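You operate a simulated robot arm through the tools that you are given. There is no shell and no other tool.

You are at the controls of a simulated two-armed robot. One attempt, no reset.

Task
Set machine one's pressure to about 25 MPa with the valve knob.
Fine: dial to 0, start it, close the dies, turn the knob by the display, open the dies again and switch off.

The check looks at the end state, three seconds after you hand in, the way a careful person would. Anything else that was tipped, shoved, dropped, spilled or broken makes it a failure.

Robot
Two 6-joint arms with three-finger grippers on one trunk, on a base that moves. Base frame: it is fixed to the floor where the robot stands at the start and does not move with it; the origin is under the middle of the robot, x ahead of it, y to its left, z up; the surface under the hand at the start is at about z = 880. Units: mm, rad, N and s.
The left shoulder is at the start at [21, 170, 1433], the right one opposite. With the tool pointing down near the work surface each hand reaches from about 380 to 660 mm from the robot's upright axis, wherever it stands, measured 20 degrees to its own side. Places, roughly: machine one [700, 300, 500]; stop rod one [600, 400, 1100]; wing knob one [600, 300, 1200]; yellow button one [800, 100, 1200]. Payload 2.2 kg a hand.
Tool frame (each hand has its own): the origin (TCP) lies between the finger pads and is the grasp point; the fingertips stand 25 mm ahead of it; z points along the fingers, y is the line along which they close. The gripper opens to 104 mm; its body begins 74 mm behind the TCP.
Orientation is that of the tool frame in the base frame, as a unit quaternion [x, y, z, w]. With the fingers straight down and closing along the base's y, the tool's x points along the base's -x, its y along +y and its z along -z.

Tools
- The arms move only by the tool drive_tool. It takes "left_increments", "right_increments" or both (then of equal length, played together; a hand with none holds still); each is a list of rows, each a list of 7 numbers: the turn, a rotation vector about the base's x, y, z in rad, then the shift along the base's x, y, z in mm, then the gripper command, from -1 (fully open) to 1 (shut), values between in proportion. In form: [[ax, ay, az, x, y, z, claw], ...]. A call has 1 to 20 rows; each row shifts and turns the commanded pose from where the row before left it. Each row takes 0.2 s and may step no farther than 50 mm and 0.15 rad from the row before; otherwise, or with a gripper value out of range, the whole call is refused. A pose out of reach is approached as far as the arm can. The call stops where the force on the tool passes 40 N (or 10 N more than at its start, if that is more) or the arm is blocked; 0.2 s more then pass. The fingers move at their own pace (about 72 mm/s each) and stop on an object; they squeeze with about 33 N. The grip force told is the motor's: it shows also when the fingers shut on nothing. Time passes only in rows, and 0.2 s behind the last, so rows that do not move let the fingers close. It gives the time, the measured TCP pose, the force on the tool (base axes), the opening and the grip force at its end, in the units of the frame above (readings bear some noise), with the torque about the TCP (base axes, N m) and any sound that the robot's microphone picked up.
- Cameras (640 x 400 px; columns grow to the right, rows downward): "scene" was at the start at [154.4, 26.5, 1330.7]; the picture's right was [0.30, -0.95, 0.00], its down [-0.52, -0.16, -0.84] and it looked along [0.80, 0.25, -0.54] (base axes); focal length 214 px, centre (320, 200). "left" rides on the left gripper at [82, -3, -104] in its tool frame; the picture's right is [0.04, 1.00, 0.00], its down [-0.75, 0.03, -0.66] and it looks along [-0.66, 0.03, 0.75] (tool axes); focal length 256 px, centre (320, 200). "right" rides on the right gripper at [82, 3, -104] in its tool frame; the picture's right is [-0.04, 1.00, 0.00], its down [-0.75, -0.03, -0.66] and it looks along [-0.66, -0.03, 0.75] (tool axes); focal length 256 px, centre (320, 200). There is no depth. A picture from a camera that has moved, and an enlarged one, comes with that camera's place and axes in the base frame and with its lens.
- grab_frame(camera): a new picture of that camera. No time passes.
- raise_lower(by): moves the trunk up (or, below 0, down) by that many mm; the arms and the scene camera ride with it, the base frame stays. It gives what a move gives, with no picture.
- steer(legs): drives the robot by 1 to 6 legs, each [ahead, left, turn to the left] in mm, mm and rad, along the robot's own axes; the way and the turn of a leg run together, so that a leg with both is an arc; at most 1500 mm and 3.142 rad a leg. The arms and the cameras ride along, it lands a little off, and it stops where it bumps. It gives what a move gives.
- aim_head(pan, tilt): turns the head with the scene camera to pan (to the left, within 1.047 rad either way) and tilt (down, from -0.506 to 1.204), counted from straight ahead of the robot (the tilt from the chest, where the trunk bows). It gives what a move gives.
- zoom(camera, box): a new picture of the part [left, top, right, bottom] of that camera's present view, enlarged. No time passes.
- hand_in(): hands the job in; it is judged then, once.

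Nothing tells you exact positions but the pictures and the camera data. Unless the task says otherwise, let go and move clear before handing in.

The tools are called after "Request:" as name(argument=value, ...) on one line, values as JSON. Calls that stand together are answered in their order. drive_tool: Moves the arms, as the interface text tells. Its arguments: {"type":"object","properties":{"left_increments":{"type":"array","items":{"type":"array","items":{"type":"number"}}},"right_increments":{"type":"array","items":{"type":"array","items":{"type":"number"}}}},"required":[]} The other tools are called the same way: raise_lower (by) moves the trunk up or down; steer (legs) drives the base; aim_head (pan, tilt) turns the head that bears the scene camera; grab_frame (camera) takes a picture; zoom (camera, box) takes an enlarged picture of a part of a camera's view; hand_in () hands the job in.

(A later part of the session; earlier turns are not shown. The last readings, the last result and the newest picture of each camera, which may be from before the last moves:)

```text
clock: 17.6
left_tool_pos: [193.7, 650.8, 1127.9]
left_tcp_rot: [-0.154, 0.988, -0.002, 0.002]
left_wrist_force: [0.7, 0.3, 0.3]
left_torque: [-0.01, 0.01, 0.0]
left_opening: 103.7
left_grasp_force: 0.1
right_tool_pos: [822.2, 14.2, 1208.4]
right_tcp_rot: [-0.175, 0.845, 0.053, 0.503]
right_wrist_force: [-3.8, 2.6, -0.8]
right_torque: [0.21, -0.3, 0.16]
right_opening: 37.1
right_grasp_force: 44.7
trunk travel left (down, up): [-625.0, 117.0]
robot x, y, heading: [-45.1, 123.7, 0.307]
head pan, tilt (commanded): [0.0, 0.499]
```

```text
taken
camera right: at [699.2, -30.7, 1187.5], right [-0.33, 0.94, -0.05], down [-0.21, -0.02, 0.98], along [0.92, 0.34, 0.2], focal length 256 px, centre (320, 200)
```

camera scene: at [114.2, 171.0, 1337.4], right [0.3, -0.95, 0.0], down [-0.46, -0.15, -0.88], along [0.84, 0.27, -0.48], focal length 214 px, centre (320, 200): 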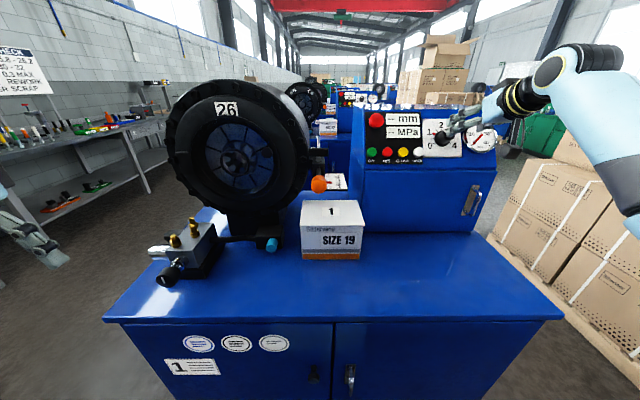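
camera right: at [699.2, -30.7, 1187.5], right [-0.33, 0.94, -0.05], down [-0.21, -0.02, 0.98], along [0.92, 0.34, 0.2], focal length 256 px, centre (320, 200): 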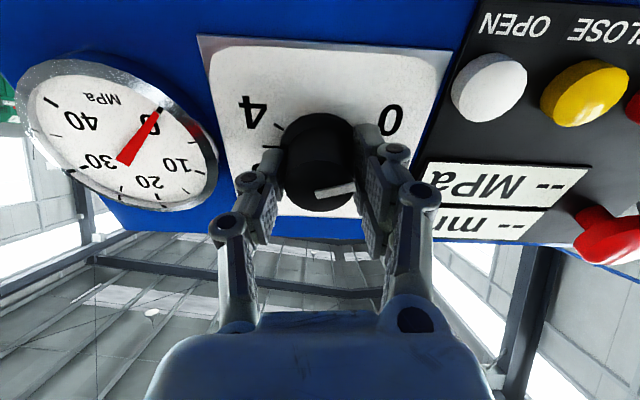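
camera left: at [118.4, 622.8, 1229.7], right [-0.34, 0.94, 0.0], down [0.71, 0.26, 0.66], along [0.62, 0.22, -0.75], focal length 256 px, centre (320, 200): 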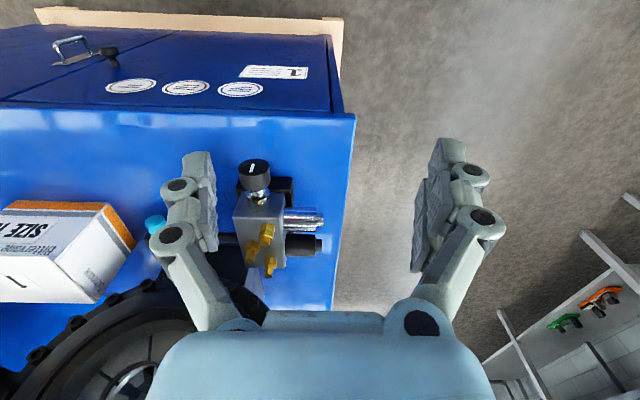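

Gripped again. I'll turn a further 0.27 rad counter-clockwise and look before releasing.

Request:
drive_tool(right_increments=[[-0.0749, -0.0239, 0.0438, 0, 0, 0, 1], [-0.0749, -0.0239, 0.0438, 0, 0, 0, 1], [-0.0749, -0.0239, 0.0438, 0, 0, 0, 1]])

Request:
zoom(camera="right", box=[220, 60, 460, 210])

Request:
zoom(camera="scene", box=[410, 105, 474, 165])

```text
clock: 18.4
left_tool_pos: [193.4, 650.6, 1126.3]
left_tcp_rot: [-0.153, 0.988, -0.002, 0.003]
left_wrist_force: [-0.1, 0.8, 0.2]
left_torque: [-0.01, -0.05, 0.02]
left_opening: 103.8
left_grasp_force: 0.0
right_tool_pos: [823.4, 14.7, 1208.9]
right_tcp_rot: [-0.288, 0.813, -0.014, 0.506]
right_wrist_force: [-7.1, 6.1, -1.6]
right_torque: [0.79, -0.03, -0.01]
right_opening: 37.4
right_grasp_force: 44.8
trunk travel left (down, up): [-625.0, 117.0]
robot x, y, heading: [-39.0, 122.0, 0.313]
head pan, tilt (commanded): [0.0, 0.499]
```

```text
2.67 times, centred on (340, 135) of right
camera zoom: at [707.8, -49.5, 1192.2], right [-0.44, 0.85, -0.28], down [-0.29, 0.16, 0.94], along [0.85, 0.5, 0.17], focal length 683 px, centre (267, 373)
```

zoom: 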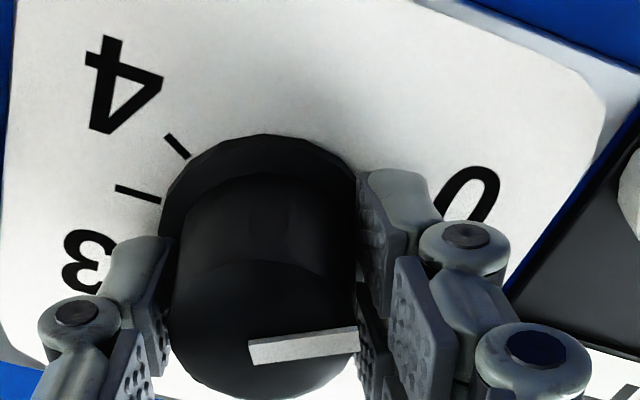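

```text
6.67 times, centred on (442, 135) of scene
camera zoom: at [112.6, 172.2, 1337.6], right [0.3, -0.95, 0.0], down [-0.46, -0.15, -0.88], along [0.84, 0.27, -0.48], focal length 1430 px, centre (-493, 633)
```

zoom: 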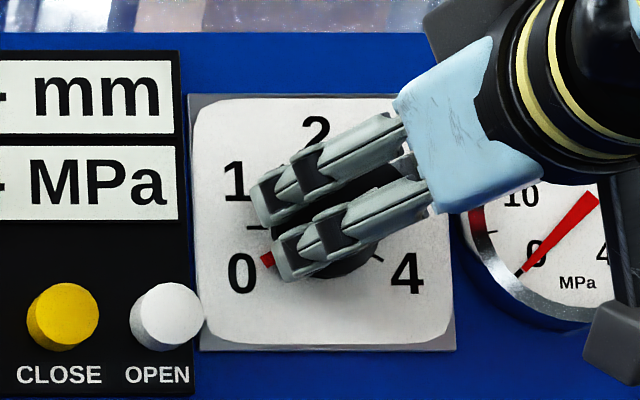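

The pointer now seems to sit on the 0 mark. I'll release and back out to confirm.

Request:
drive_tool(right_increments=[[0, 0, 0, 0, 0, 0, 0.1], [0, 0, 0, 0, 0, 0, 0.05], [0, 0, 0, -33, -10.8, 19.4, 0.05], [0, 0, 0, -33, -10.8, 19.4, 0.05], [0.0998, 0.0319, -0.0584, 0, 0, 0, 0.05], [0.0998, 0.0319, -0.0584, 0, 0, 0, 0.05], [0.0998, 0.0319, -0.0584, 0, 0, 0, 0.05]])

Request:
zoom(camera="scene", box=[410, 105, 474, 165])

Request:
grab_frame(camera="right")

Request:
zoom(camera="right", box=[250, 30, 410, 180])

```text
clock: 20.0
left_tool_pos: [195.1, 649.9, 1126.2]
left_tcp_rot: [-0.154, 0.988, -0.002, 0.002]
left_wrist_force: [0.2, -0.1, -0.3]
left_torque: [-0.01, -0.01, 0.04]
left_opening: 103.9
left_grasp_force: 0.0
right_tool_pos: [759.1, -8.4, 1247.3]
right_tcp_rot: [-0.136, 0.851, 0.078, 0.5]
right_wrist_force: [0.4, 0.3, 0.0]
right_torque: [-0.03, 0.03, -0.01]
right_opening: 49.5
right_grasp_force: 0.0
trunk travel left (down, up): [-625.0, 117.0]
robot x, y, heading: [-38.2, 123.3, 0.31]
head pan, tilt (commanded): [0.0, 0.499]
```

```text
6.67 times, centred on (442, 135) of scene
camera zoom: at [113.7, 171.2, 1337.5], right [0.3, -0.95, 0.0], down [-0.46, -0.15, -0.88], along [0.84, 0.27, -0.48], focal length 1430 px, centre (-493, 633)
```

zoom: 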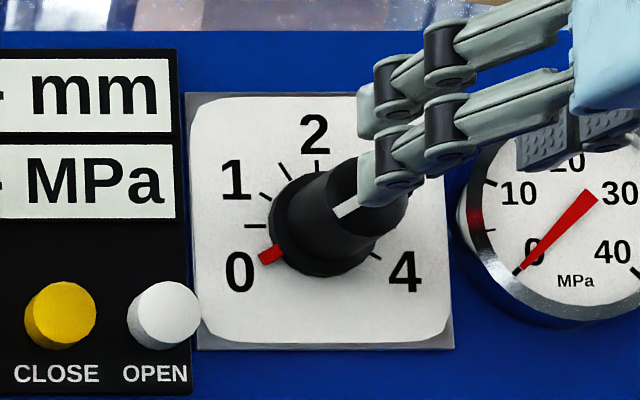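

```text
taken
camera right: at [631.8, -45.6, 1227.1], right [-0.29, 0.96, 0.03], down [-0.19, -0.09, 0.98], along [0.94, 0.28, 0.2], focal length 256 px, centre (320, 200)
```

right: 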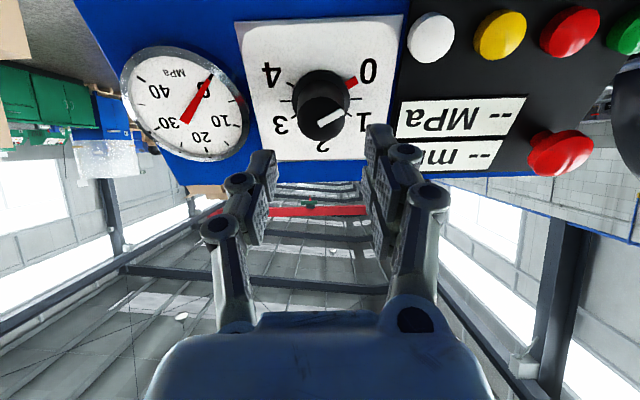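

```text
2.67 times, centred on (330, 105) of right
camera zoom: at [631.8, -45.6, 1227.1], right [-0.29, 0.96, 0.03], down [-0.19, -0.09, 0.98], along [0.94, 0.28, 0.2], focal length 683 px, centre (293, 453)
```

zoom: 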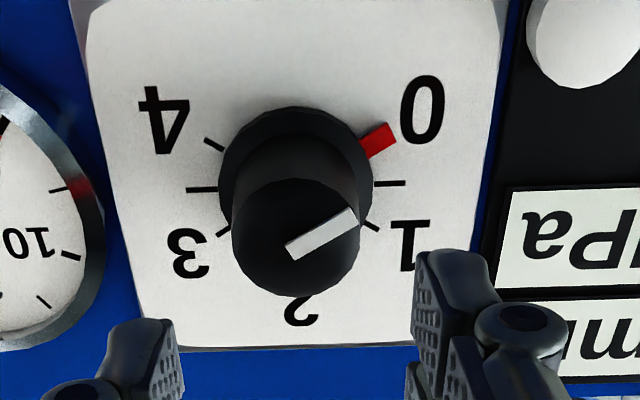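

The dial is at 0. Now I'll close the right fingers and move in front of the green ON button, with the tips about 40 mm off it.

Request:
drive_tool(right_increments=[[0, 0, 0, -11.9, 41.7, -10.2, 1], [0, 0, 0, -11.9, 41.7, -10.2, 1], [0, 0, 0, -11.9, 41.7, -10.2, 1], [0, 0, 0, -11.9, 41.7, -10.2, 1], [0, 0, 0, -11.9, 41.7, -10.2, 1], [0, 0, 0, 0, 0, 0, 1]])

Request:
grab_frame(camera="right")

Request:
grab_frame(camera="scene")

```text
clock: 21.4
left_tool_pos: [196.8, 649.5, 1127.4]
left_tcp_rot: [-0.154, 0.988, 0.0, 0.002]
left_wrist_force: [-0.4, -0.4, 0.0]
left_torque: [0.03, 0.03, 0.01]
left_opening: 103.9
left_grasp_force: 0.1
right_tool_pos: [698.0, 200.1, 1197.0]
right_tcp_rot: [-0.136, 0.852, 0.077, 0.499]
right_wrist_force: [-0.3, -1.2, -0.3]
right_torque: [-0.01, -0.01, 0.01]
right_opening: 0.0
right_grasp_force: 28.4
trunk travel left (down, up): [-625.0, 117.0]
robot x, y, heading: [-40.0, 122.3, 0.309]
head pan, tilt (commanded): [0.0, 0.499]
```

```text
taken
camera right: at [572.7, 164.0, 1176.4], right [-0.29, 0.96, 0.03], down [-0.19, -0.09, 0.98], along [0.94, 0.28, 0.2], focal length 256 px, centre (320, 200)
```

right: 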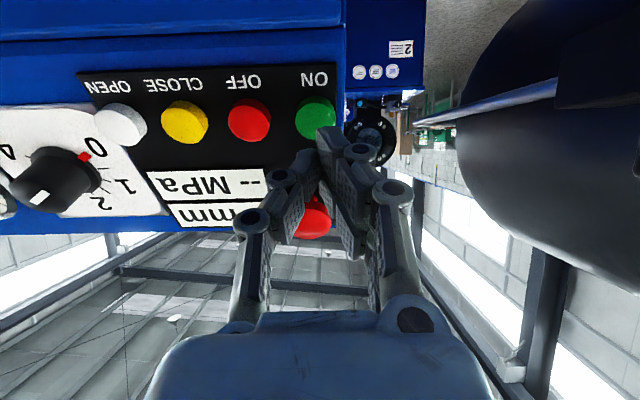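

```text
taken
camera scene: at [113.8, 170.2, 1337.5], right [0.3, -0.95, 0.0], down [-0.46, -0.15, -0.88], along [0.84, 0.27, -0.48], focal length 214 px, centre (320, 200)
```

scene: 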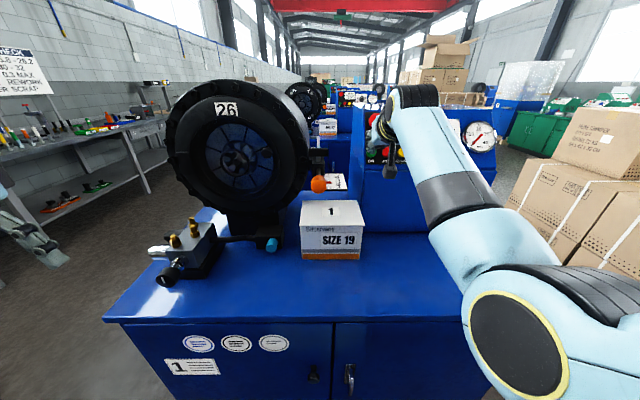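

The ON button is straight ahead of the fingertips. I'll advance along the panel's normal, slowing as I get near.

Request:
drive_tool(right_increments=[[0, 0, 0, 8.3, 2.7, -4.9, 1], [0, 0, 0, 8.3, 2.7, -4.9, 1], [0, 0, 0, 8.3, 2.7, -4.9, 1], [0, 0, 0, 4.15, 1.35, -2.45, 1]])

Request:
grab_frame(camera="right")

Request:
zoom(camera="scene", box=[340, 80, 460, 180])

```text
clock: 22.4
left_tool_pos: [195.6, 649.8, 1126.5]
left_tcp_rot: [-0.155, 0.988, -0.001, 0.002]
left_wrist_force: [0.3, -0.6, 0.0]
left_torque: [-0.01, 0.02, -0.06]
left_opening: 104.1
left_grasp_force: 0.0
right_tool_pos: [727.5, 209.5, 1180.5]
right_tcp_rot: [-0.137, 0.851, 0.077, 0.501]
right_wrist_force: [0.0, 0.2, 0.1]
right_torque: [0.01, -0.05, -0.03]
right_opening: 0.1
right_grasp_force: 27.8
trunk travel left (down, up): [-625.0, 117.0]
robot x, y, heading: [-39.9, 122.7, 0.31]
head pan, tilt (commanded): [0.0, 0.499]
```

```text
taken
camera right: at [601.5, 172.4, 1159.6], right [-0.29, 0.96, 0.03], down [-0.19, -0.09, 0.98], along [0.94, 0.28, 0.21], focal length 256 px, centre (320, 200)
```

right: 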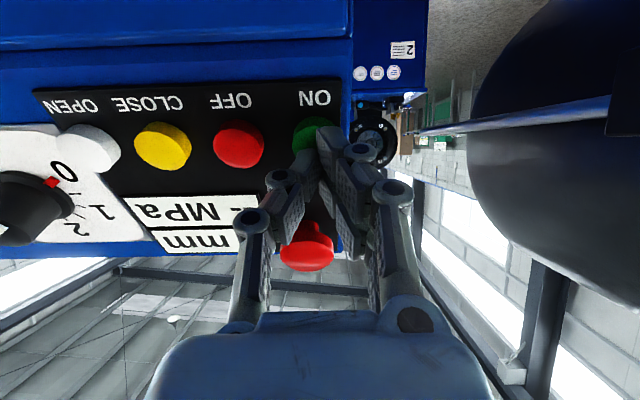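

```text
4.00 times, centred on (400, 130) of scene
camera zoom: at [113.5, 171.1, 1337.5], right [0.3, -0.95, 0.0], down [-0.46, -0.15, -0.88], along [0.84, 0.27, -0.48], focal length 858 px, centre (0, 480)
```

zoom: 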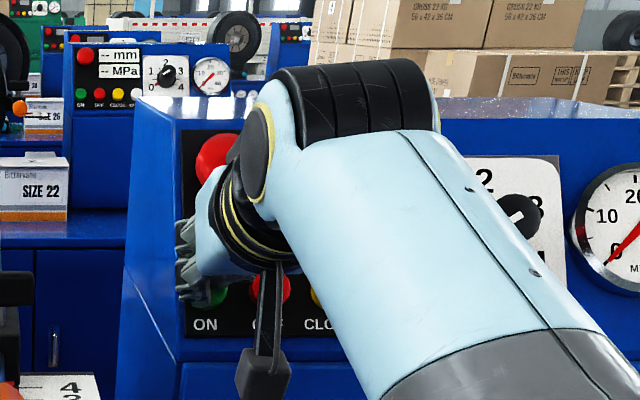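

Tips are roughly 10 to 30 mm from the button. I'll continue in 5 mm steps and watch the force.

Request:
drive_tool(right_increments=[[0, 0, 0, 4.15, 1.35, -2.45, 1], [0, 0, 0, 4.15, 1.35, -2.45, 1], [0, 0, 0, 4.15, 1.35, -2.45, 1]])

Request:
zoom(camera="right", box=[100, 60, 420, 260])

```text
clock: 23.2
left_tool_pos: [191.4, 648.4, 1128.7]
left_tcp_rot: [-0.154, 0.988, -0.001, 0.003]
left_wrist_force: [-0.5, 0.0, -0.5]
left_torque: [0.01, -0.02, 0.03]
left_opening: 103.7
left_grasp_force: 0.0
right_tool_pos: [735.5, 212.8, 1174.6]
right_tcp_rot: [-0.136, 0.851, 0.077, 0.501]
right_wrist_force: [-18.0, -7.1, 6.9]
right_torque: [-0.11, 0.25, -0.07]
right_opening: 6.2
right_grasp_force: 28.2
trunk travel left (down, up): [-625.0, 117.0]
robot x, y, heading: [-37.0, 124.6, 0.306]
head pan, tilt (commanded): [0.0, 0.499]
heard: click
```

```text
2.00 times, centred on (260, 160) of right
camera zoom: at [610.5, 175.3, 1153.6], right [-0.29, 0.96, 0.03], down [-0.19, -0.09, 0.98], along [0.94, 0.28, 0.21], focal length 512 px, centre (440, 280)
```

zoom: 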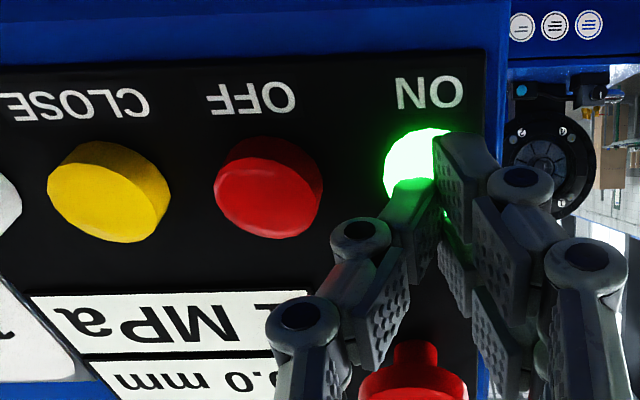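

A click, and the ON button lit green. I'll back off and read the display.

Request:
drive_tool(right_increments=[[0, 0, 0, -16.6, -5.4, 9.8, 1], [0, 0, 0, -33, -10.8, 19.4, 1]])

Request:
zoom(camera="right", box=[0, 50, 400, 300])

```text
clock: 23.8
left_tool_pos: [192.8, 650.0, 1128.3]
left_tcp_rot: [-0.154, 0.988, -0.002, 0.003]
left_wrist_force: [-1.1, 0.7, -0.1]
left_torque: [0.02, -0.05, 0.01]
left_opening: 104.0
left_grasp_force: 0.0
right_tool_pos: [688.3, 197.3, 1200.9]
right_tcp_rot: [-0.137, 0.851, 0.076, 0.501]
right_wrist_force: [-0.2, -0.1, 0.6]
right_torque: [-0.01, -0.01, 0.01]
right_opening: 0.2
right_grasp_force: 28.7
trunk travel left (down, up): [-625.0, 117.0]
robot x, y, heading: [-37.7, 122.6, 0.308]
head pan, tilt (commanded): [0.0, 0.499]
```

```text
1.60 times, centred on (200, 175) of right
camera zoom: at [562.9, 159.8, 1181.5], right [-0.29, 0.96, 0.03], down [-0.19, -0.09, 0.98], along [0.94, 0.28, 0.21], focal length 410 px, centre (512, 240)
```

zoom: 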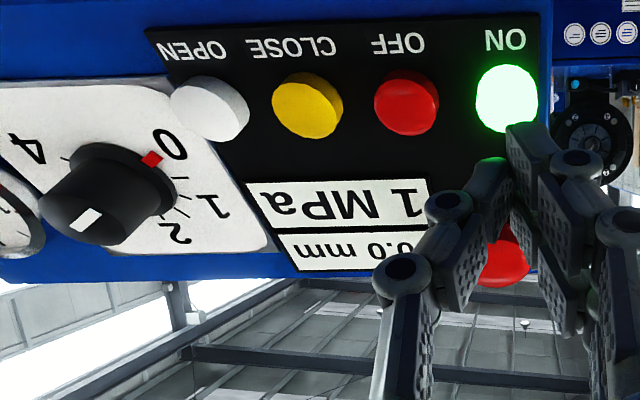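

The machine is on, and the display reads 1 MPa. Before closing the dies I'll bring the left hand to the valve knob, so I'm re-viewing it now.

Request:
zoom(camera="scene", box=[140, 210, 236, 300])

Request:
zoom(camera="left", box=[190, 140, 350, 290])

Request:
grab_frame(camera="left")

```text
4.44 times, centred on (188, 255) of scene
camera zoom: at [111.2, 170.9, 1337.8], right [0.3, -0.95, 0.0], down [-0.45, -0.15, -0.88], along [0.84, 0.27, -0.48], focal length 953 px, centre (907, -44)
```

zoom: 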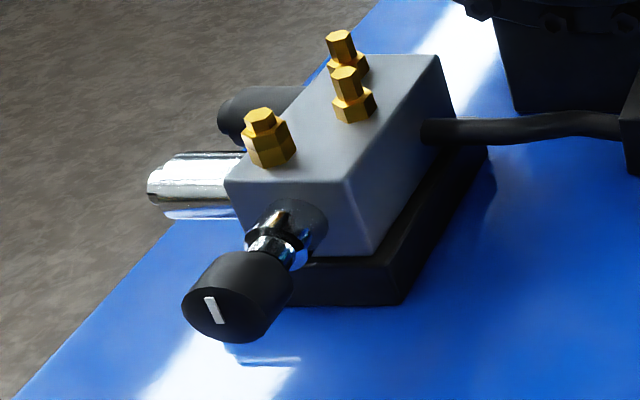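

```text
2.67 times, centred on (270, 215) of left
camera zoom: at [116.2, 622.3, 1230.2], right [-0.34, 0.94, 0.0], down [0.7, 0.26, 0.66], along [0.62, 0.22, -0.75], focal length 683 px, centre (453, 160)
```

zoom: 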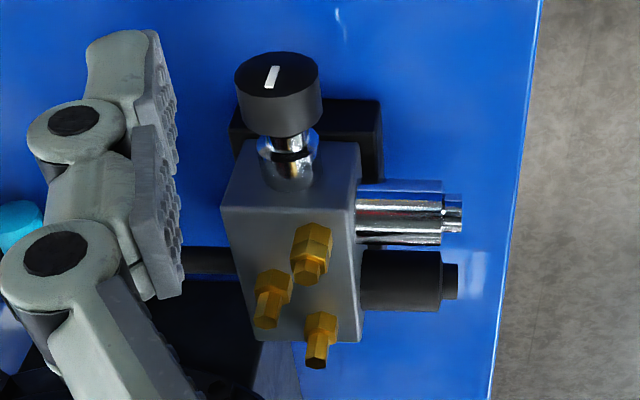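

```text
taken
camera left: at [116.2, 622.3, 1230.2], right [-0.34, 0.94, 0.0], down [0.7, 0.26, 0.66], along [0.62, 0.22, -0.75], focal length 256 px, centre (320, 200)
```

left: 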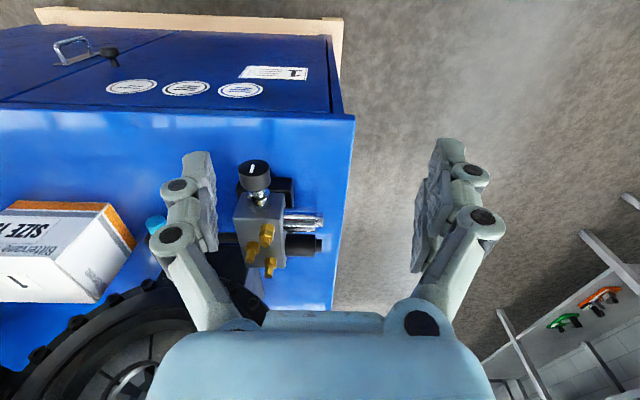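

I now place the valve knob's face at u = 495, v = 477, z = 952, about 42 mm across, with its axis level. Raising the trunk by 100 mm gives both arms more room to fold, so I'll do that first.

Request:
raise_lower(by=100)

Request:
grab_frame(camera="scene")

```text
clock: 25.1
left_tool_pos: [195.4, 649.4, 1226.1]
left_tcp_rot: [-0.154, 0.988, -0.002, 0.003]
left_wrist_force: [0.5, 0.3, -0.1]
left_torque: [0.0, -0.02, 0.01]
left_opening: 103.9
left_grasp_force: 0.1
right_tool_pos: [690.5, 197.1, 1300.1]
right_tcp_rot: [-0.137, 0.852, 0.077, 0.5]
right_wrist_force: [-0.4, -0.4, -0.4]
right_torque: [0.04, -0.01, 0.02]
right_opening: 0.1
right_grasp_force: 28.1
trunk travel left (down, up): [-725.0, 17.0]
robot x, y, heading: [-41.5, 122.9, 0.309]
head pan, tilt (commanded): [0.0, 0.499]
```

```text
taken
camera scene: at [113.4, 171.3, 1437.6], right [0.3, -0.95, 0.0], down [-0.46, -0.15, -0.88], along [0.84, 0.27, -0.48], focal length 214 px, centre (320, 200)
```

scene: 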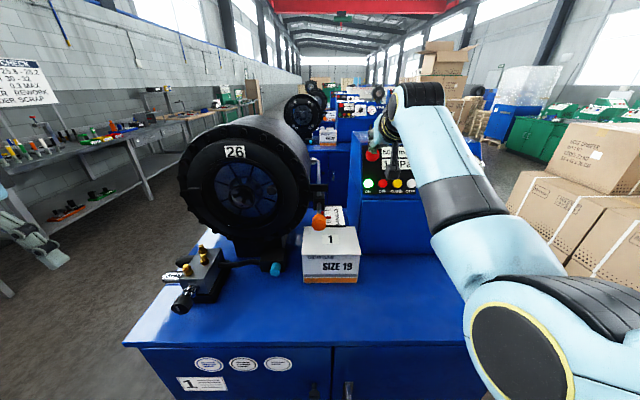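

Now I'll lower the left hand in front of the valve, keeping it short of the table edge.

Request:
drive_tool(left_increments=[[0, 0, 0, 13.1, -11.3, -44, -0.35], [0, 0, 0, 13.1, -11.3, -44, -0.35], [0, 0, 0, 13.1, -11.3, -44, -0.35], [0, 0, 0, 13.1, -11.3, -44, -0.35]])

Request:
grab_frame(camera="scene")

Request:
grab_frame(camera="left")

```text
clock: 26.1
left_tool_pos: [245.6, 606.0, 1053.0]
left_tcp_rot: [-0.153, 0.988, -0.001, 0.003]
left_wrist_force: [-0.5, 0.9, -0.5]
left_torque: [0.02, 0.0, 0.01]
left_opening: 70.2
left_grasp_force: 0.0
right_tool_pos: [691.4, 197.1, 1298.9]
right_tcp_rot: [-0.137, 0.851, 0.078, 0.5]
right_wrist_force: [1.1, -0.4, 0.6]
right_torque: [0.02, -0.01, -0.02]
right_opening: 0.0
right_grasp_force: 28.6
trunk travel left (down, up): [-725.0, 17.0]
robot x, y, heading: [-36.4, 121.0, 0.307]
head pan, tilt (commanded): [0.0, 0.499]
```

```text
taken
camera scene: at [113.9, 170.7, 1437.7], right [0.3, -0.95, 0.0], down [-0.46, -0.15, -0.88], along [0.84, 0.27, -0.48], focal length 214 px, centre (320, 200)
```

scene: 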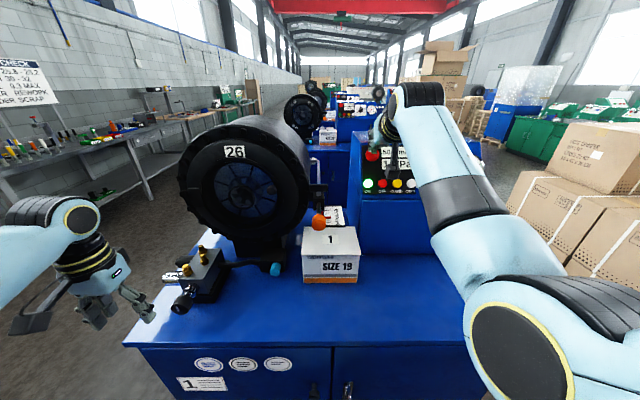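

```text
taken
camera left: at [169.1, 578.1, 1155.7], right [-0.34, 0.94, 0.0], down [0.71, 0.26, 0.66], along [0.62, 0.22, -0.75], focal length 256 px, centre (320, 200)
```

left: 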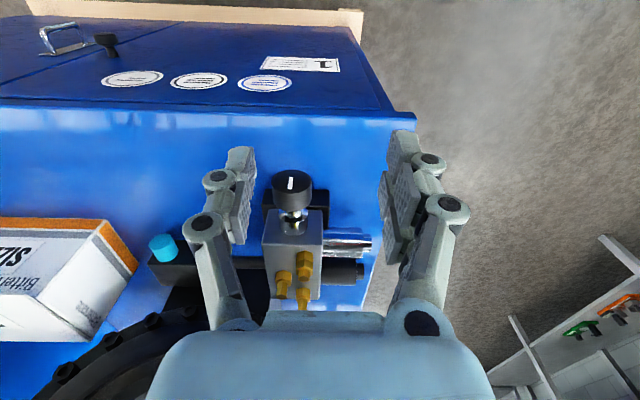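

The left hand hangs just in front of the knob. I'll tilt it forward in two stages while lowering it onto the knob's axis.

Request:
drive_tool(left_increments=[[0.0436, -0.136, 0, 1.2, -2, -9.2, -0.35], [0.0436, -0.136, 0, 1.2, -2, -9.2, -0.35], [0.0436, -0.136, 0, 1.2, -2, -9.2, -0.35], [0.0436, -0.136, 0, 1.2, -2, -9.2, -0.35], [0.0436, -0.136, 0, 1.2, -2, -9.2, -0.35]])

Request:
grab_frame(camera="scene")

Request:
grab_frame(camera="left")

```text
clock: 27.4
left_tool_pos: [253.5, 594.6, 1005.6]
left_tcp_rot: [-0.144, 0.925, 0.053, 0.348]
left_wrist_force: [0.5, -0.5, -0.3]
left_torque: [0.01, 0.01, 0.02]
left_opening: 70.1
left_grasp_force: 0.0
right_tool_pos: [689.8, 196.2, 1300.8]
right_tcp_rot: [-0.136, 0.852, 0.076, 0.5]
right_wrist_force: [-0.1, 0.1, -0.3]
right_torque: [0.01, -0.02, 0.03]
right_opening: 0.2
right_grasp_force: 28.1
trunk travel left (down, up): [-725.0, 17.0]
robot x, y, heading: [-36.2, 122.4, 0.312]
head pan, tilt (commanded): [0.0, 0.499]
```

```text
taken
camera scene: at [112.7, 170.8, 1437.8], right [0.3, -0.95, 0.0], down [-0.46, -0.15, -0.88], along [0.84, 0.27, -0.48], focal length 214 px, centre (320, 200)
```

scene: 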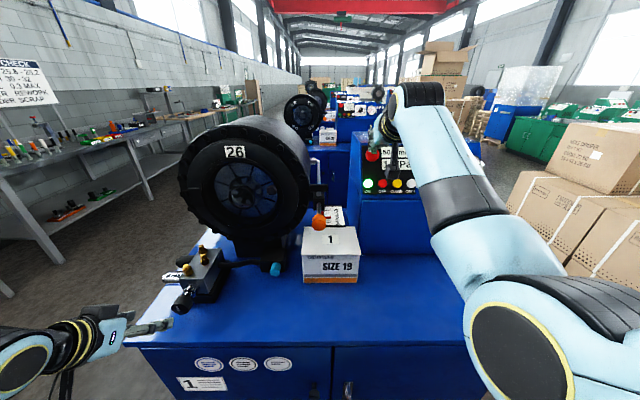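

```text
taken
camera left: at [131.1, 552.3, 1029.1], right [-0.33, 0.94, -0.03], down [0.12, 0.07, 0.99], along [0.94, 0.32, -0.13], focal length 256 px, centre (320, 200)
```

left: 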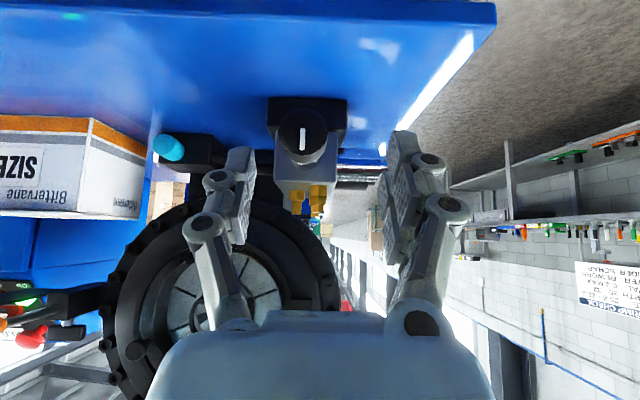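

The tilt is going well, with the knob coming into view between the fingers. I'll finish the remaining six steps.

Request:
drive_tool(left_increments=[[0.0436, -0.136, 0, 1.2, -2, -9.2, -0.35], [0.0436, -0.136, 0, 1.2, -2, -9.2, -0.35], [0.0436, -0.136, 0, 1.2, -2, -9.2, -0.35], [0.0436, -0.136, 0, 1.2, -2, -9.2, -0.35], [0.0436, -0.136, 0, 1.2, -2, -9.2, -0.35], [0.0436, -0.136, 0, 1.2, -2, -9.2, -0.35]])

Request:
grab_frame(camera="scene")

Request:
grab_frame(camera="left")

```text
clock: 28.8
left_tool_pos: [260.8, 584.4, 949.6]
left_tcp_rot: [-0.108, 0.697, 0.109, 0.701]
left_wrist_force: [-0.1, -0.1, 0.3]
left_torque: [0.02, 0.0, 0.03]
left_opening: 70.2
left_grasp_force: 0.1
right_tool_pos: [690.6, 196.1, 1300.4]
right_tcp_rot: [-0.136, 0.851, 0.076, 0.501]
right_wrist_force: [-0.3, 0.6, 0.1]
right_torque: [0.01, -0.01, -0.01]
right_opening: 0.3
right_grasp_force: 28.3
trunk travel left (down, up): [-725.0, 17.0]
robot x, y, heading: [-41.2, 118.8, 0.309]
head pan, tilt (commanded): [0.0, 0.499]
```

```text
taken
camera scene: at [114.3, 171.4, 1437.6], right [0.3, -0.95, 0.0], down [-0.46, -0.15, -0.88], along [0.84, 0.27, -0.48], focal length 214 px, centre (320, 200)
```

scene: 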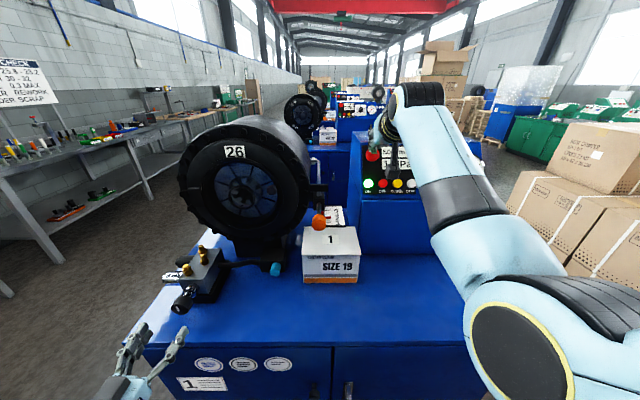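

```text
taken
camera left: at [164.0, 548.5, 866.6], right [-0.3, 0.95, -0.04], down [-0.64, -0.17, 0.75], along [0.71, 0.25, 0.66], focal length 256 px, centre (320, 200)
```

left: 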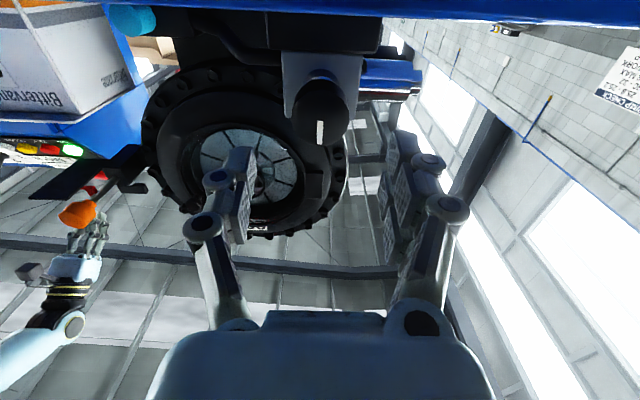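

The left hand points level at the valve knob. I'll check the alignment in a zoom.

Request:
zoom(camera="left", box=[240, 50, 400, 150])

Request:
zoom(camera="scene", box=[100, 230, 260, 400])

```text
4.00 times, centred on (320, 100) of left
camera zoom: at [164.0, 548.5, 866.6], right [-0.3, 0.95, -0.04], down [-0.64, -0.17, 0.75], along [0.71, 0.25, 0.66], focal length 1024 px, centre (320, 600)
```

zoom: 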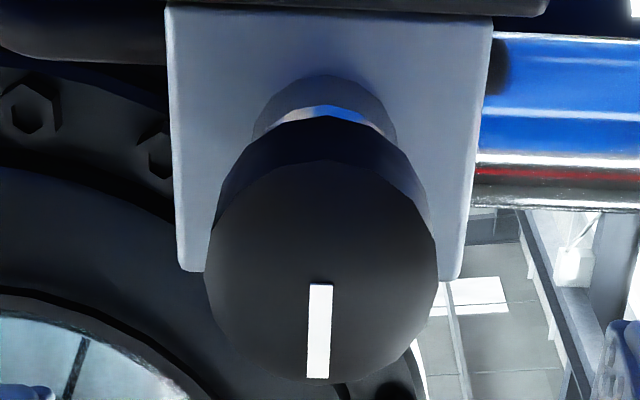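

```text
2.35 times, centred on (180, 315) of scene
camera zoom: at [114.3, 171.4, 1437.6], right [0.3, -0.95, 0.0], down [-0.46, -0.15, -0.88], along [0.84, 0.27, -0.48], focal length 505 px, centre (649, -71)
```

zoom: 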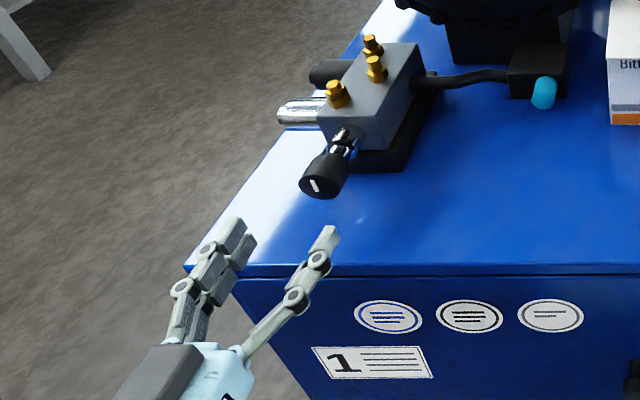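

The knob is well centred sideways, and the hand should come about 5 mm lower before gripping. First I'll take the right hand to the yellow CLOSE button, to learn the pressure before touching the valve.

Request:
drive_tool(right_increments=[[0, 0, 0, 8.8, -20.8, -25.8, 1], [0, 0, 0, 8.8, -20.8, -25.8, 1], [0, 0, 0, 8.8, -20.8, -25.8, 1], [0, 0, 0, 8.8, -20.8, -25.8, 1]])

Request:
grab_frame(camera="right")

Request:
grab_frame(camera="scene")

```text
clock: 29.8
left_tool_pos: [260.4, 582.3, 950.5]
left_tcp_rot: [-0.107, 0.697, 0.11, 0.7]
left_wrist_force: [-0.5, -0.5, 0.1]
left_torque: [-0.02, -0.01, -0.02]
left_opening: 70.4
left_grasp_force: 0.1
right_tool_pos: [725.1, 113.4, 1198.9]
right_tcp_rot: [-0.137, 0.851, 0.077, 0.501]
right_wrist_force: [-0.4, 0.6, 0.2]
right_torque: [0.02, 0.0, 0.02]
right_opening: 0.1
right_grasp_force: 28.4
trunk travel left (down, up): [-725.0, 17.0]
robot x, y, heading: [-39.4, 124.7, 0.308]
head pan, tilt (commanded): [0.0, 0.499]
```

```text
taken
camera right: at [599.5, 76.5, 1178.3], right [-0.29, 0.96, 0.03], down [-0.19, -0.09, 0.98], along [0.94, 0.28, 0.21], focal length 256 px, centre (320, 200)
```

right: 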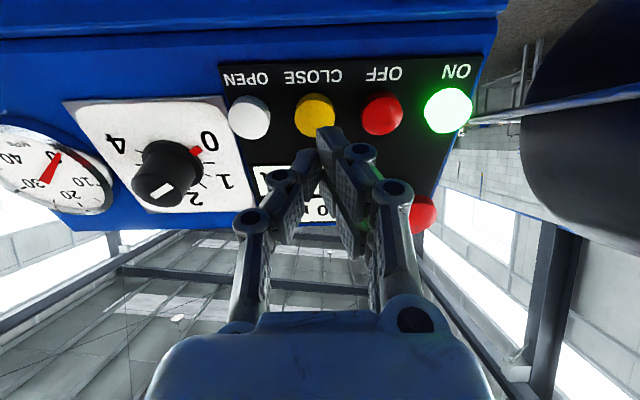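

```text
taken
camera scene: at [113.9, 169.9, 1437.7], right [0.3, -0.95, 0.0], down [-0.46, -0.14, -0.88], along [0.84, 0.27, -0.48], focal length 214 px, centre (320, 200)
```

scene: 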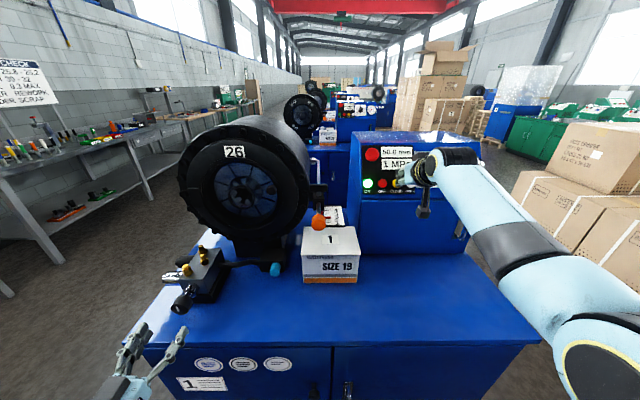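

CLOSE is in the same place relative to the fingers as ON was, and the head camera reads 50.0 mm and 1 MPa. I'll press it.

Request:
drive_tool(right_increments=[[0, 0, 0, 8.3, 2.7, -4.9, 1], [0, 0, 0, 8.3, 2.7, -4.9, 1], [0, 0, 0, 8.3, 2.7, -4.9, 1], [0, 0, 0, 4.15, 1.35, -2.45, 1], [0, 0, 0, 4.15, 1.35, -2.45, 1], [0, 0, 0, 4.15, 1.35, -2.45, 1], [0, 0, 0, 4.15, 1.35, -2.45, 1]])

Request:
zoom(camera="scene", box=[340, 120, 500, 220])

Request:
zoom(camera="right", box=[100, 60, 420, 260])

```text
clock: 31.4
left_tool_pos: [258.9, 581.5, 950.3]
left_tcp_rot: [-0.107, 0.697, 0.108, 0.701]
left_wrist_force: [0.3, -0.4, -0.3]
left_torque: [-0.02, 0.0, -0.01]
left_opening: 70.4
left_grasp_force: 0.0
right_tool_pos: [762.8, 126.0, 1176.1]
right_tcp_rot: [-0.136, 0.851, 0.077, 0.501]
right_wrist_force: [-15.7, -4.6, 5.4]
right_torque: [-0.09, 0.22, -0.09]
right_opening: 5.8
right_grasp_force: 28.9
trunk travel left (down, up): [-725.0, 17.0]
robot x, y, heading: [-36.7, 122.8, 0.307]
head pan, tilt (commanded): [0.0, 0.499]
heard: click
```

```text
4.00 times, centred on (420, 170) of scene
camera zoom: at [109.4, 169.8, 1438.2], right [0.3, -0.95, 0.0], down [-0.45, -0.14, -0.88], along [0.84, 0.27, -0.48], focal length 858 px, centre (-80, 320)
```

zoom: 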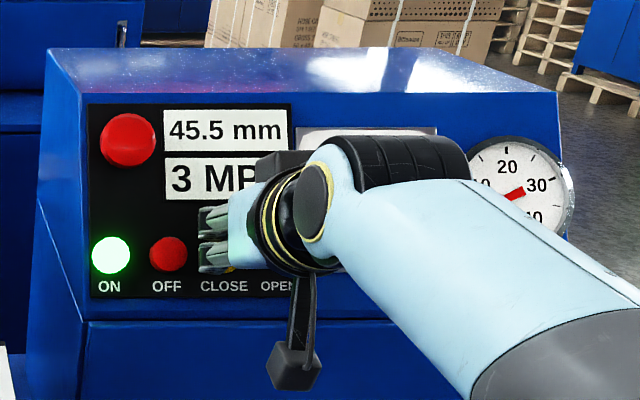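

```text
2.00 times, centred on (260, 160) of right
camera zoom: at [638.2, 89.4, 1154.1], right [-0.29, 0.96, 0.03], down [-0.19, -0.09, 0.98], along [0.94, 0.28, 0.21], focal length 512 px, centre (440, 280)
```

zoom: 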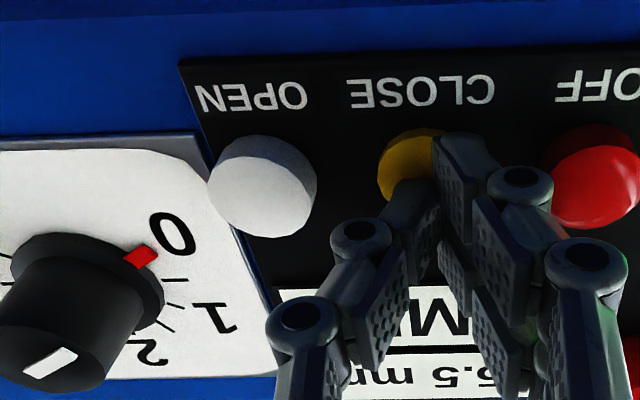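

The dies are closing, with the display at 45.5 mm and 3 MPa. I'll keep holding the button and watch.

Request:
drive_tool(right_increments=[[0, 0, 0, 0, 0, 0, 1], [0, 0, 0, 0, 0, 0, 1], [0, 0, 0, 0, 0, 0, 1], [0, 0, 0, 0, 0, 0, 1], [0, 0, 0, 0, 0, 0, 1], [0, 0, 0, 0, 0, 0, 1], [0, 0, 0, 0, 0, 0, 1], [0, 0, 0, 0, 0, 0, 1], [0, 0, 0, 0, 0, 0, 1], [0, 0, 0, 0, 0, 0, 1]])

Request:
zoom(camera="scene", box=[340, 120, 500, 220])

```text
clock: 33.5
left_tool_pos: [258.4, 581.6, 951.5]
left_tcp_rot: [-0.108, 0.696, 0.11, 0.701]
left_wrist_force: [-0.8, -0.1, 0.5]
left_torque: [-0.03, -0.02, 0.0]
left_opening: 70.4
left_grasp_force: 0.0
right_tool_pos: [764.4, 128.0, 1176.2]
right_tcp_rot: [-0.136, 0.851, 0.077, 0.502]
right_wrist_force: [-13.4, -7.3, 8.9]
right_torque: [-0.12, 0.11, -0.09]
right_opening: 5.9
right_grasp_force: 28.9
trunk travel left (down, up): [-725.0, 17.0]
robot x, y, heading: [-38.5, 119.4, 0.307]
head pan, tilt (commanded): [0.0, 0.499]
```

```text
4.00 times, centred on (420, 170) of scene
camera zoom: at [109.7, 169.7, 1438.2], right [0.3, -0.95, 0.0], down [-0.45, -0.14, -0.88], along [0.84, 0.27, -0.48], focal length 858 px, centre (-80, 320)
```

zoom: 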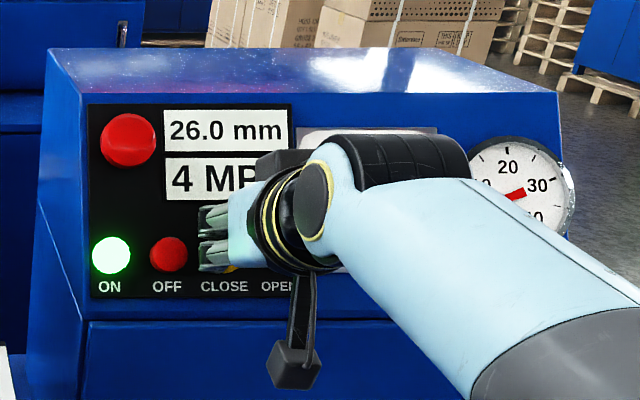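

It has reached 26.0 mm, where the dies are fully closed. I'll hold a little longer to see whether the pressure is still rising.

Request:
drive_tool(right_increments=[[0, 0, 0, 0, 0, 0, 1], [0, 0, 0, 0, 0, 0, 1], [0, 0, 0, 0, 0, 0, 1], [0, 0, 0, 0, 0, 0, 1], [0, 0, 0, 0, 0, 0, 1]])

Request:
zoom(camera="scene", box=[340, 120, 500, 220])

Request:
grab_frame(camera="right")

```text
clock: 34.8
left_tool_pos: [258.8, 581.6, 952.2]
left_tcp_rot: [-0.107, 0.696, 0.109, 0.701]
left_wrist_force: [-0.9, -0.2, -0.4]
left_torque: [0.01, 0.05, -0.03]
left_opening: 70.4
left_grasp_force: 0.0
right_tool_pos: [764.6, 126.9, 1175.4]
right_tcp_rot: [-0.137, 0.851, 0.077, 0.501]
right_wrist_force: [-11.5, -6.7, 10.3]
right_torque: [-0.12, 0.08, -0.12]
right_opening: 6.0
right_grasp_force: 29.0
trunk travel left (down, up): [-725.0, 17.0]
robot x, y, heading: [-38.9, 125.4, 0.309]
head pan, tilt (commanded): [0.0, 0.499]
```

```text
4.00 times, centred on (420, 170) of scene
camera zoom: at [109.6, 169.8, 1438.2], right [0.3, -0.95, 0.0], down [-0.45, -0.14, -0.88], along [0.84, 0.27, -0.48], focal length 858 px, centre (-80, 320)
```

zoom: 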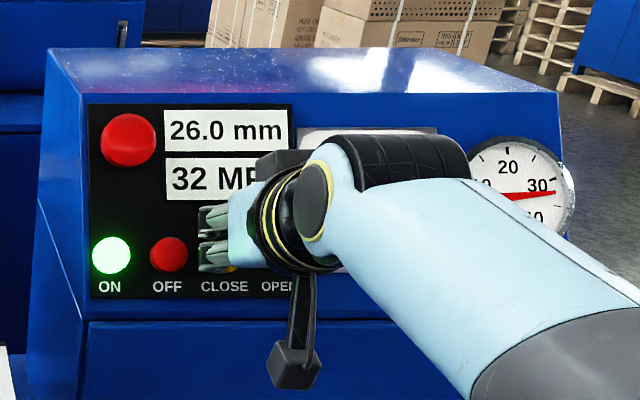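

```text
taken
camera right: at [638.7, 89.9, 1154.7], right [-0.29, 0.96, 0.03], down [-0.19, -0.09, 0.98], along [0.94, 0.28, 0.21], focal length 256 px, centre (320, 200)
```

right: 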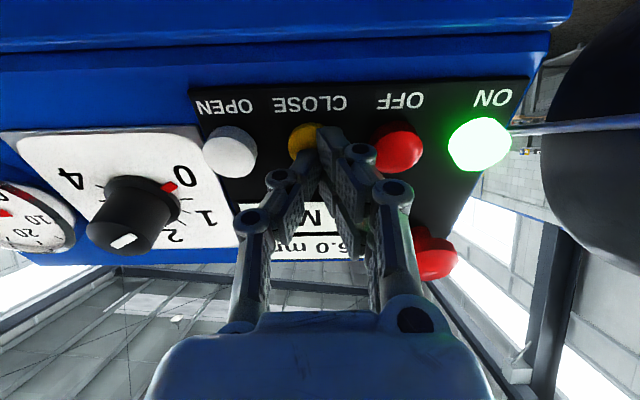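

The pressure has come up to about 32 MPa, so it must come down by 7. I'll keep CLOSE pressed with the right hand, pre-roll the left hand clockwise and approach the knob part way.

Request:
drive_tool(left_increments=[[0.127, 0.0404, 0, 6.7, 2.1, -0.8, -0.25], [0.127, 0.0404, 0, 6.7, 2.1, -0.8, -0.25], [0.127, 0.0404, 0, 6.7, 2.1, -0.8, -0.25], [0.127, 0.0404, 0, 6.7, 2.1, -0.8, -0.25], [0.127, 0.0404, 0, 6.7, 2.1, -0.8, -0.25], [0.127, 0.0404, 0, 6.7, 2.1, -0.7, -0.25]])

Request:
grab_frame(camera="left")

Request:
grab_frame(camera="scene")

Request:
zoom(camera="scene", box=[340, 120, 500, 220])

```text
clock: 36.1
left_tool_pos: [299.0, 594.8, 944.9]
left_tcp_rot: [0.175, 0.683, 0.372, 0.603]
left_wrist_force: [0.3, 0.1, 0.0]
left_torque: [0.0, 0.0, -0.01]
left_opening: 65.2
left_grasp_force: 0.1
right_tool_pos: [763.6, 126.6, 1174.6]
right_tcp_rot: [-0.136, 0.851, 0.076, 0.502]
right_wrist_force: [-13.0, -6.2, 8.5]
right_torque: [-0.12, 0.12, -0.1]
right_opening: 6.1
right_grasp_force: 29.4
trunk travel left (down, up): [-725.0, 17.0]
robot x, y, heading: [-41.4, 122.6, 0.309]
head pan, tilt (commanded): [0.0, 0.499]
```

```text
taken
camera left: at [183.5, 618.0, 885.6], right [-0.22, 0.69, 0.69], down [-0.47, -0.69, 0.54], along [0.85, -0.21, 0.48], focal length 256 px, centre (320, 200)
```

left: 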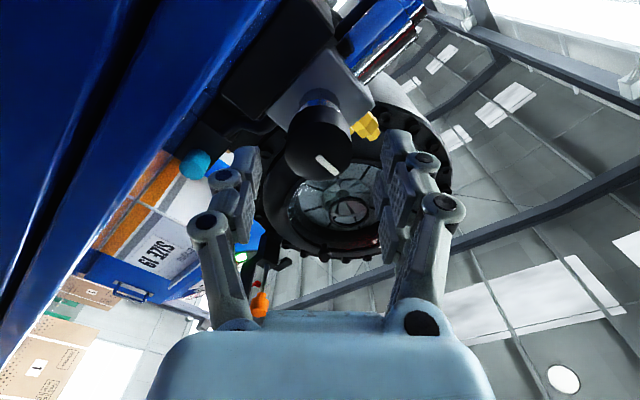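

```text
taken
camera scene: at [109.6, 169.9, 1438.2], right [0.3, -0.95, 0.0], down [-0.45, -0.14, -0.88], along [0.84, 0.27, -0.48], focal length 214 px, centre (320, 200)
```

scene: 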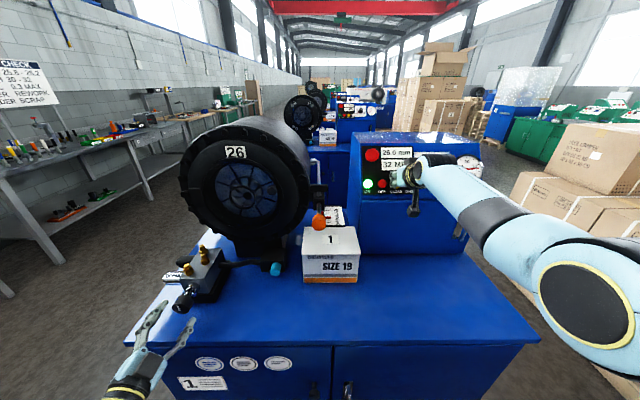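

```text
4.00 times, centred on (420, 170) of scene
camera zoom: at [109.6, 169.9, 1438.2], right [0.3, -0.95, 0.0], down [-0.45, -0.14, -0.88], along [0.84, 0.27, -0.48], focal length 858 px, centre (-80, 320)
```

zoom: 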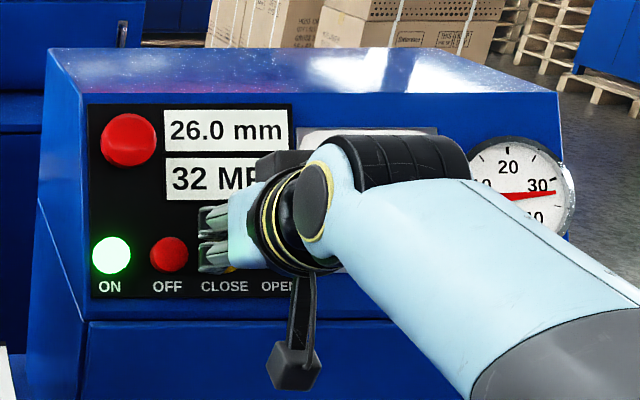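

The pressure holds steady at 32 MPa. I'll check the knob's centring between the left fingers.

Request:
zoom(camera="left", box=[240, 90, 400, 190])

```text
4.00 times, centred on (320, 140) of left
camera zoom: at [183.5, 618.0, 885.6], right [-0.22, 0.69, 0.69], down [-0.47, -0.69, 0.54], along [0.85, -0.21, 0.48], focal length 1024 px, centre (320, 440)
```

zoom: 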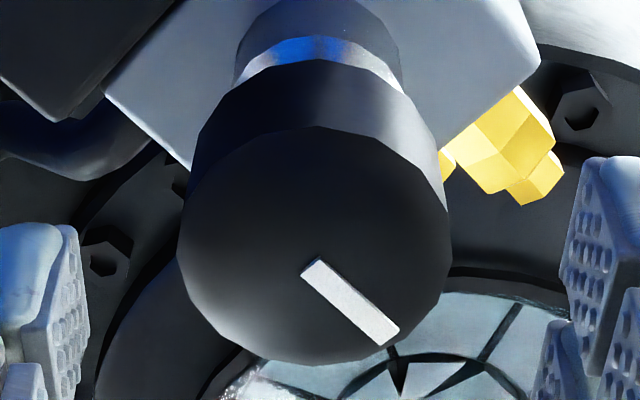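

It's centred to within a millimetre, with the face about 34 mm ahead. I'll slide over the knob and close.

Request:
drive_tool(left_increments=[[0, 0, 0, 14, 4.46, 0, -0.25], [0, 0, 0, 14, 4.46, 0, -0.25], [0, 0, 0, 13, 4.14, 0, -0.25], [0, 0, 0, 0, 0, 0, 0.3], [0, 0, 0, 0, 0, 0, 1], [0, 0, 0, 0, 0, 0, 1]])

Request:
grab_frame(camera="left")

Request:
zoom(camera="scene", box=[120, 210, 280, 330])

Request:
zoom(camera="scene", box=[340, 120, 500, 220])

```text
clock: 37.5
left_tool_pos: [340.4, 607.5, 946.9]
left_tcp_rot: [0.174, 0.684, 0.371, 0.603]
left_wrist_force: [1.1, -6.1, -5.6]
left_torque: [-0.04, 0.05, -0.21]
left_opening: 39.6
left_grasp_force: 44.9
right_tool_pos: [766.3, 127.6, 1174.5]
right_tcp_rot: [-0.136, 0.851, 0.077, 0.502]
right_wrist_force: [-15.6, -5.8, 8.8]
right_torque: [-0.09, 0.15, -0.09]
right_opening: 6.0
right_grasp_force: 28.3
trunk travel left (down, up): [-725.0, 17.0]
robot x, y, heading: [-37.0, 121.8, 0.309]
head pan, tilt (commanded): [0.0, 0.499]
```

```text
taken
camera left: at [224.0, 629.6, 885.7], right [-0.22, 0.69, 0.69], down [-0.47, -0.69, 0.54], along [0.85, -0.21, 0.48], focal length 256 px, centre (320, 200)
```

left: 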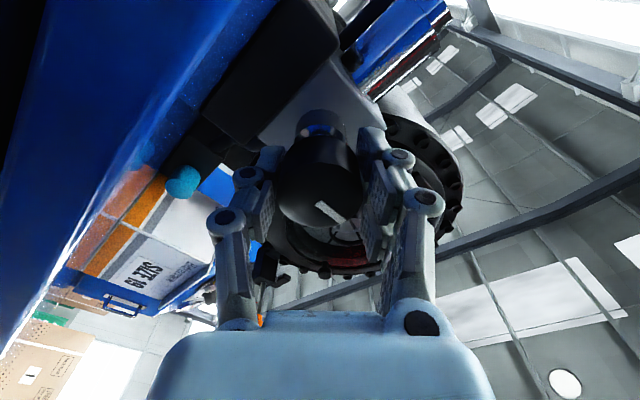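

```text
3.33 times, centred on (200, 270) of scene
camera zoom: at [109.9, 169.7, 1438.1], right [0.3, -0.95, 0.0], down [-0.45, -0.14, -0.88], along [0.84, 0.27, -0.48], focal length 715 px, centre (720, -33)
```

zoom: 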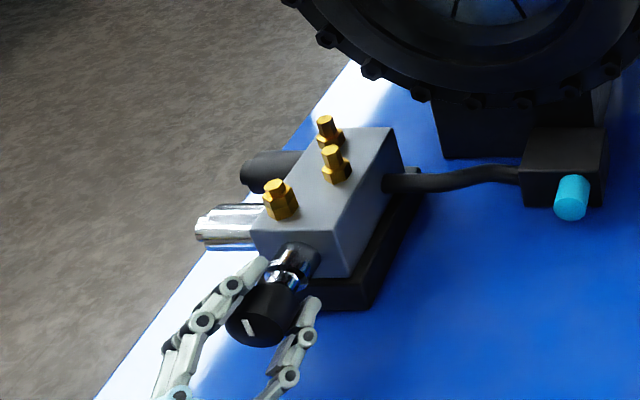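

```text
4.00 times, centred on (420, 170) of scene
camera zoom: at [109.9, 169.7, 1438.1], right [0.3, -0.95, 0.0], down [-0.45, -0.14, -0.88], along [0.84, 0.27, -0.48], focal length 858 px, centre (-80, 320)
```

zoom: 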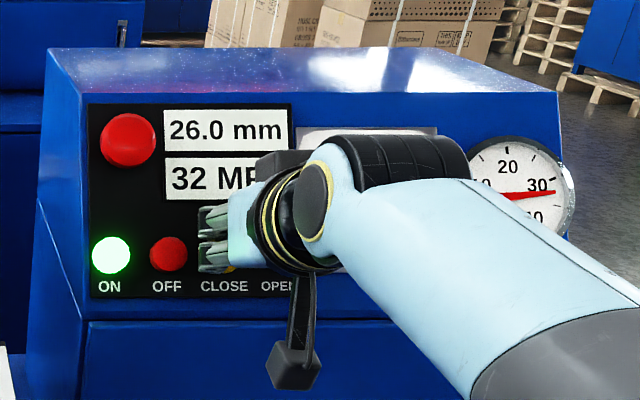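

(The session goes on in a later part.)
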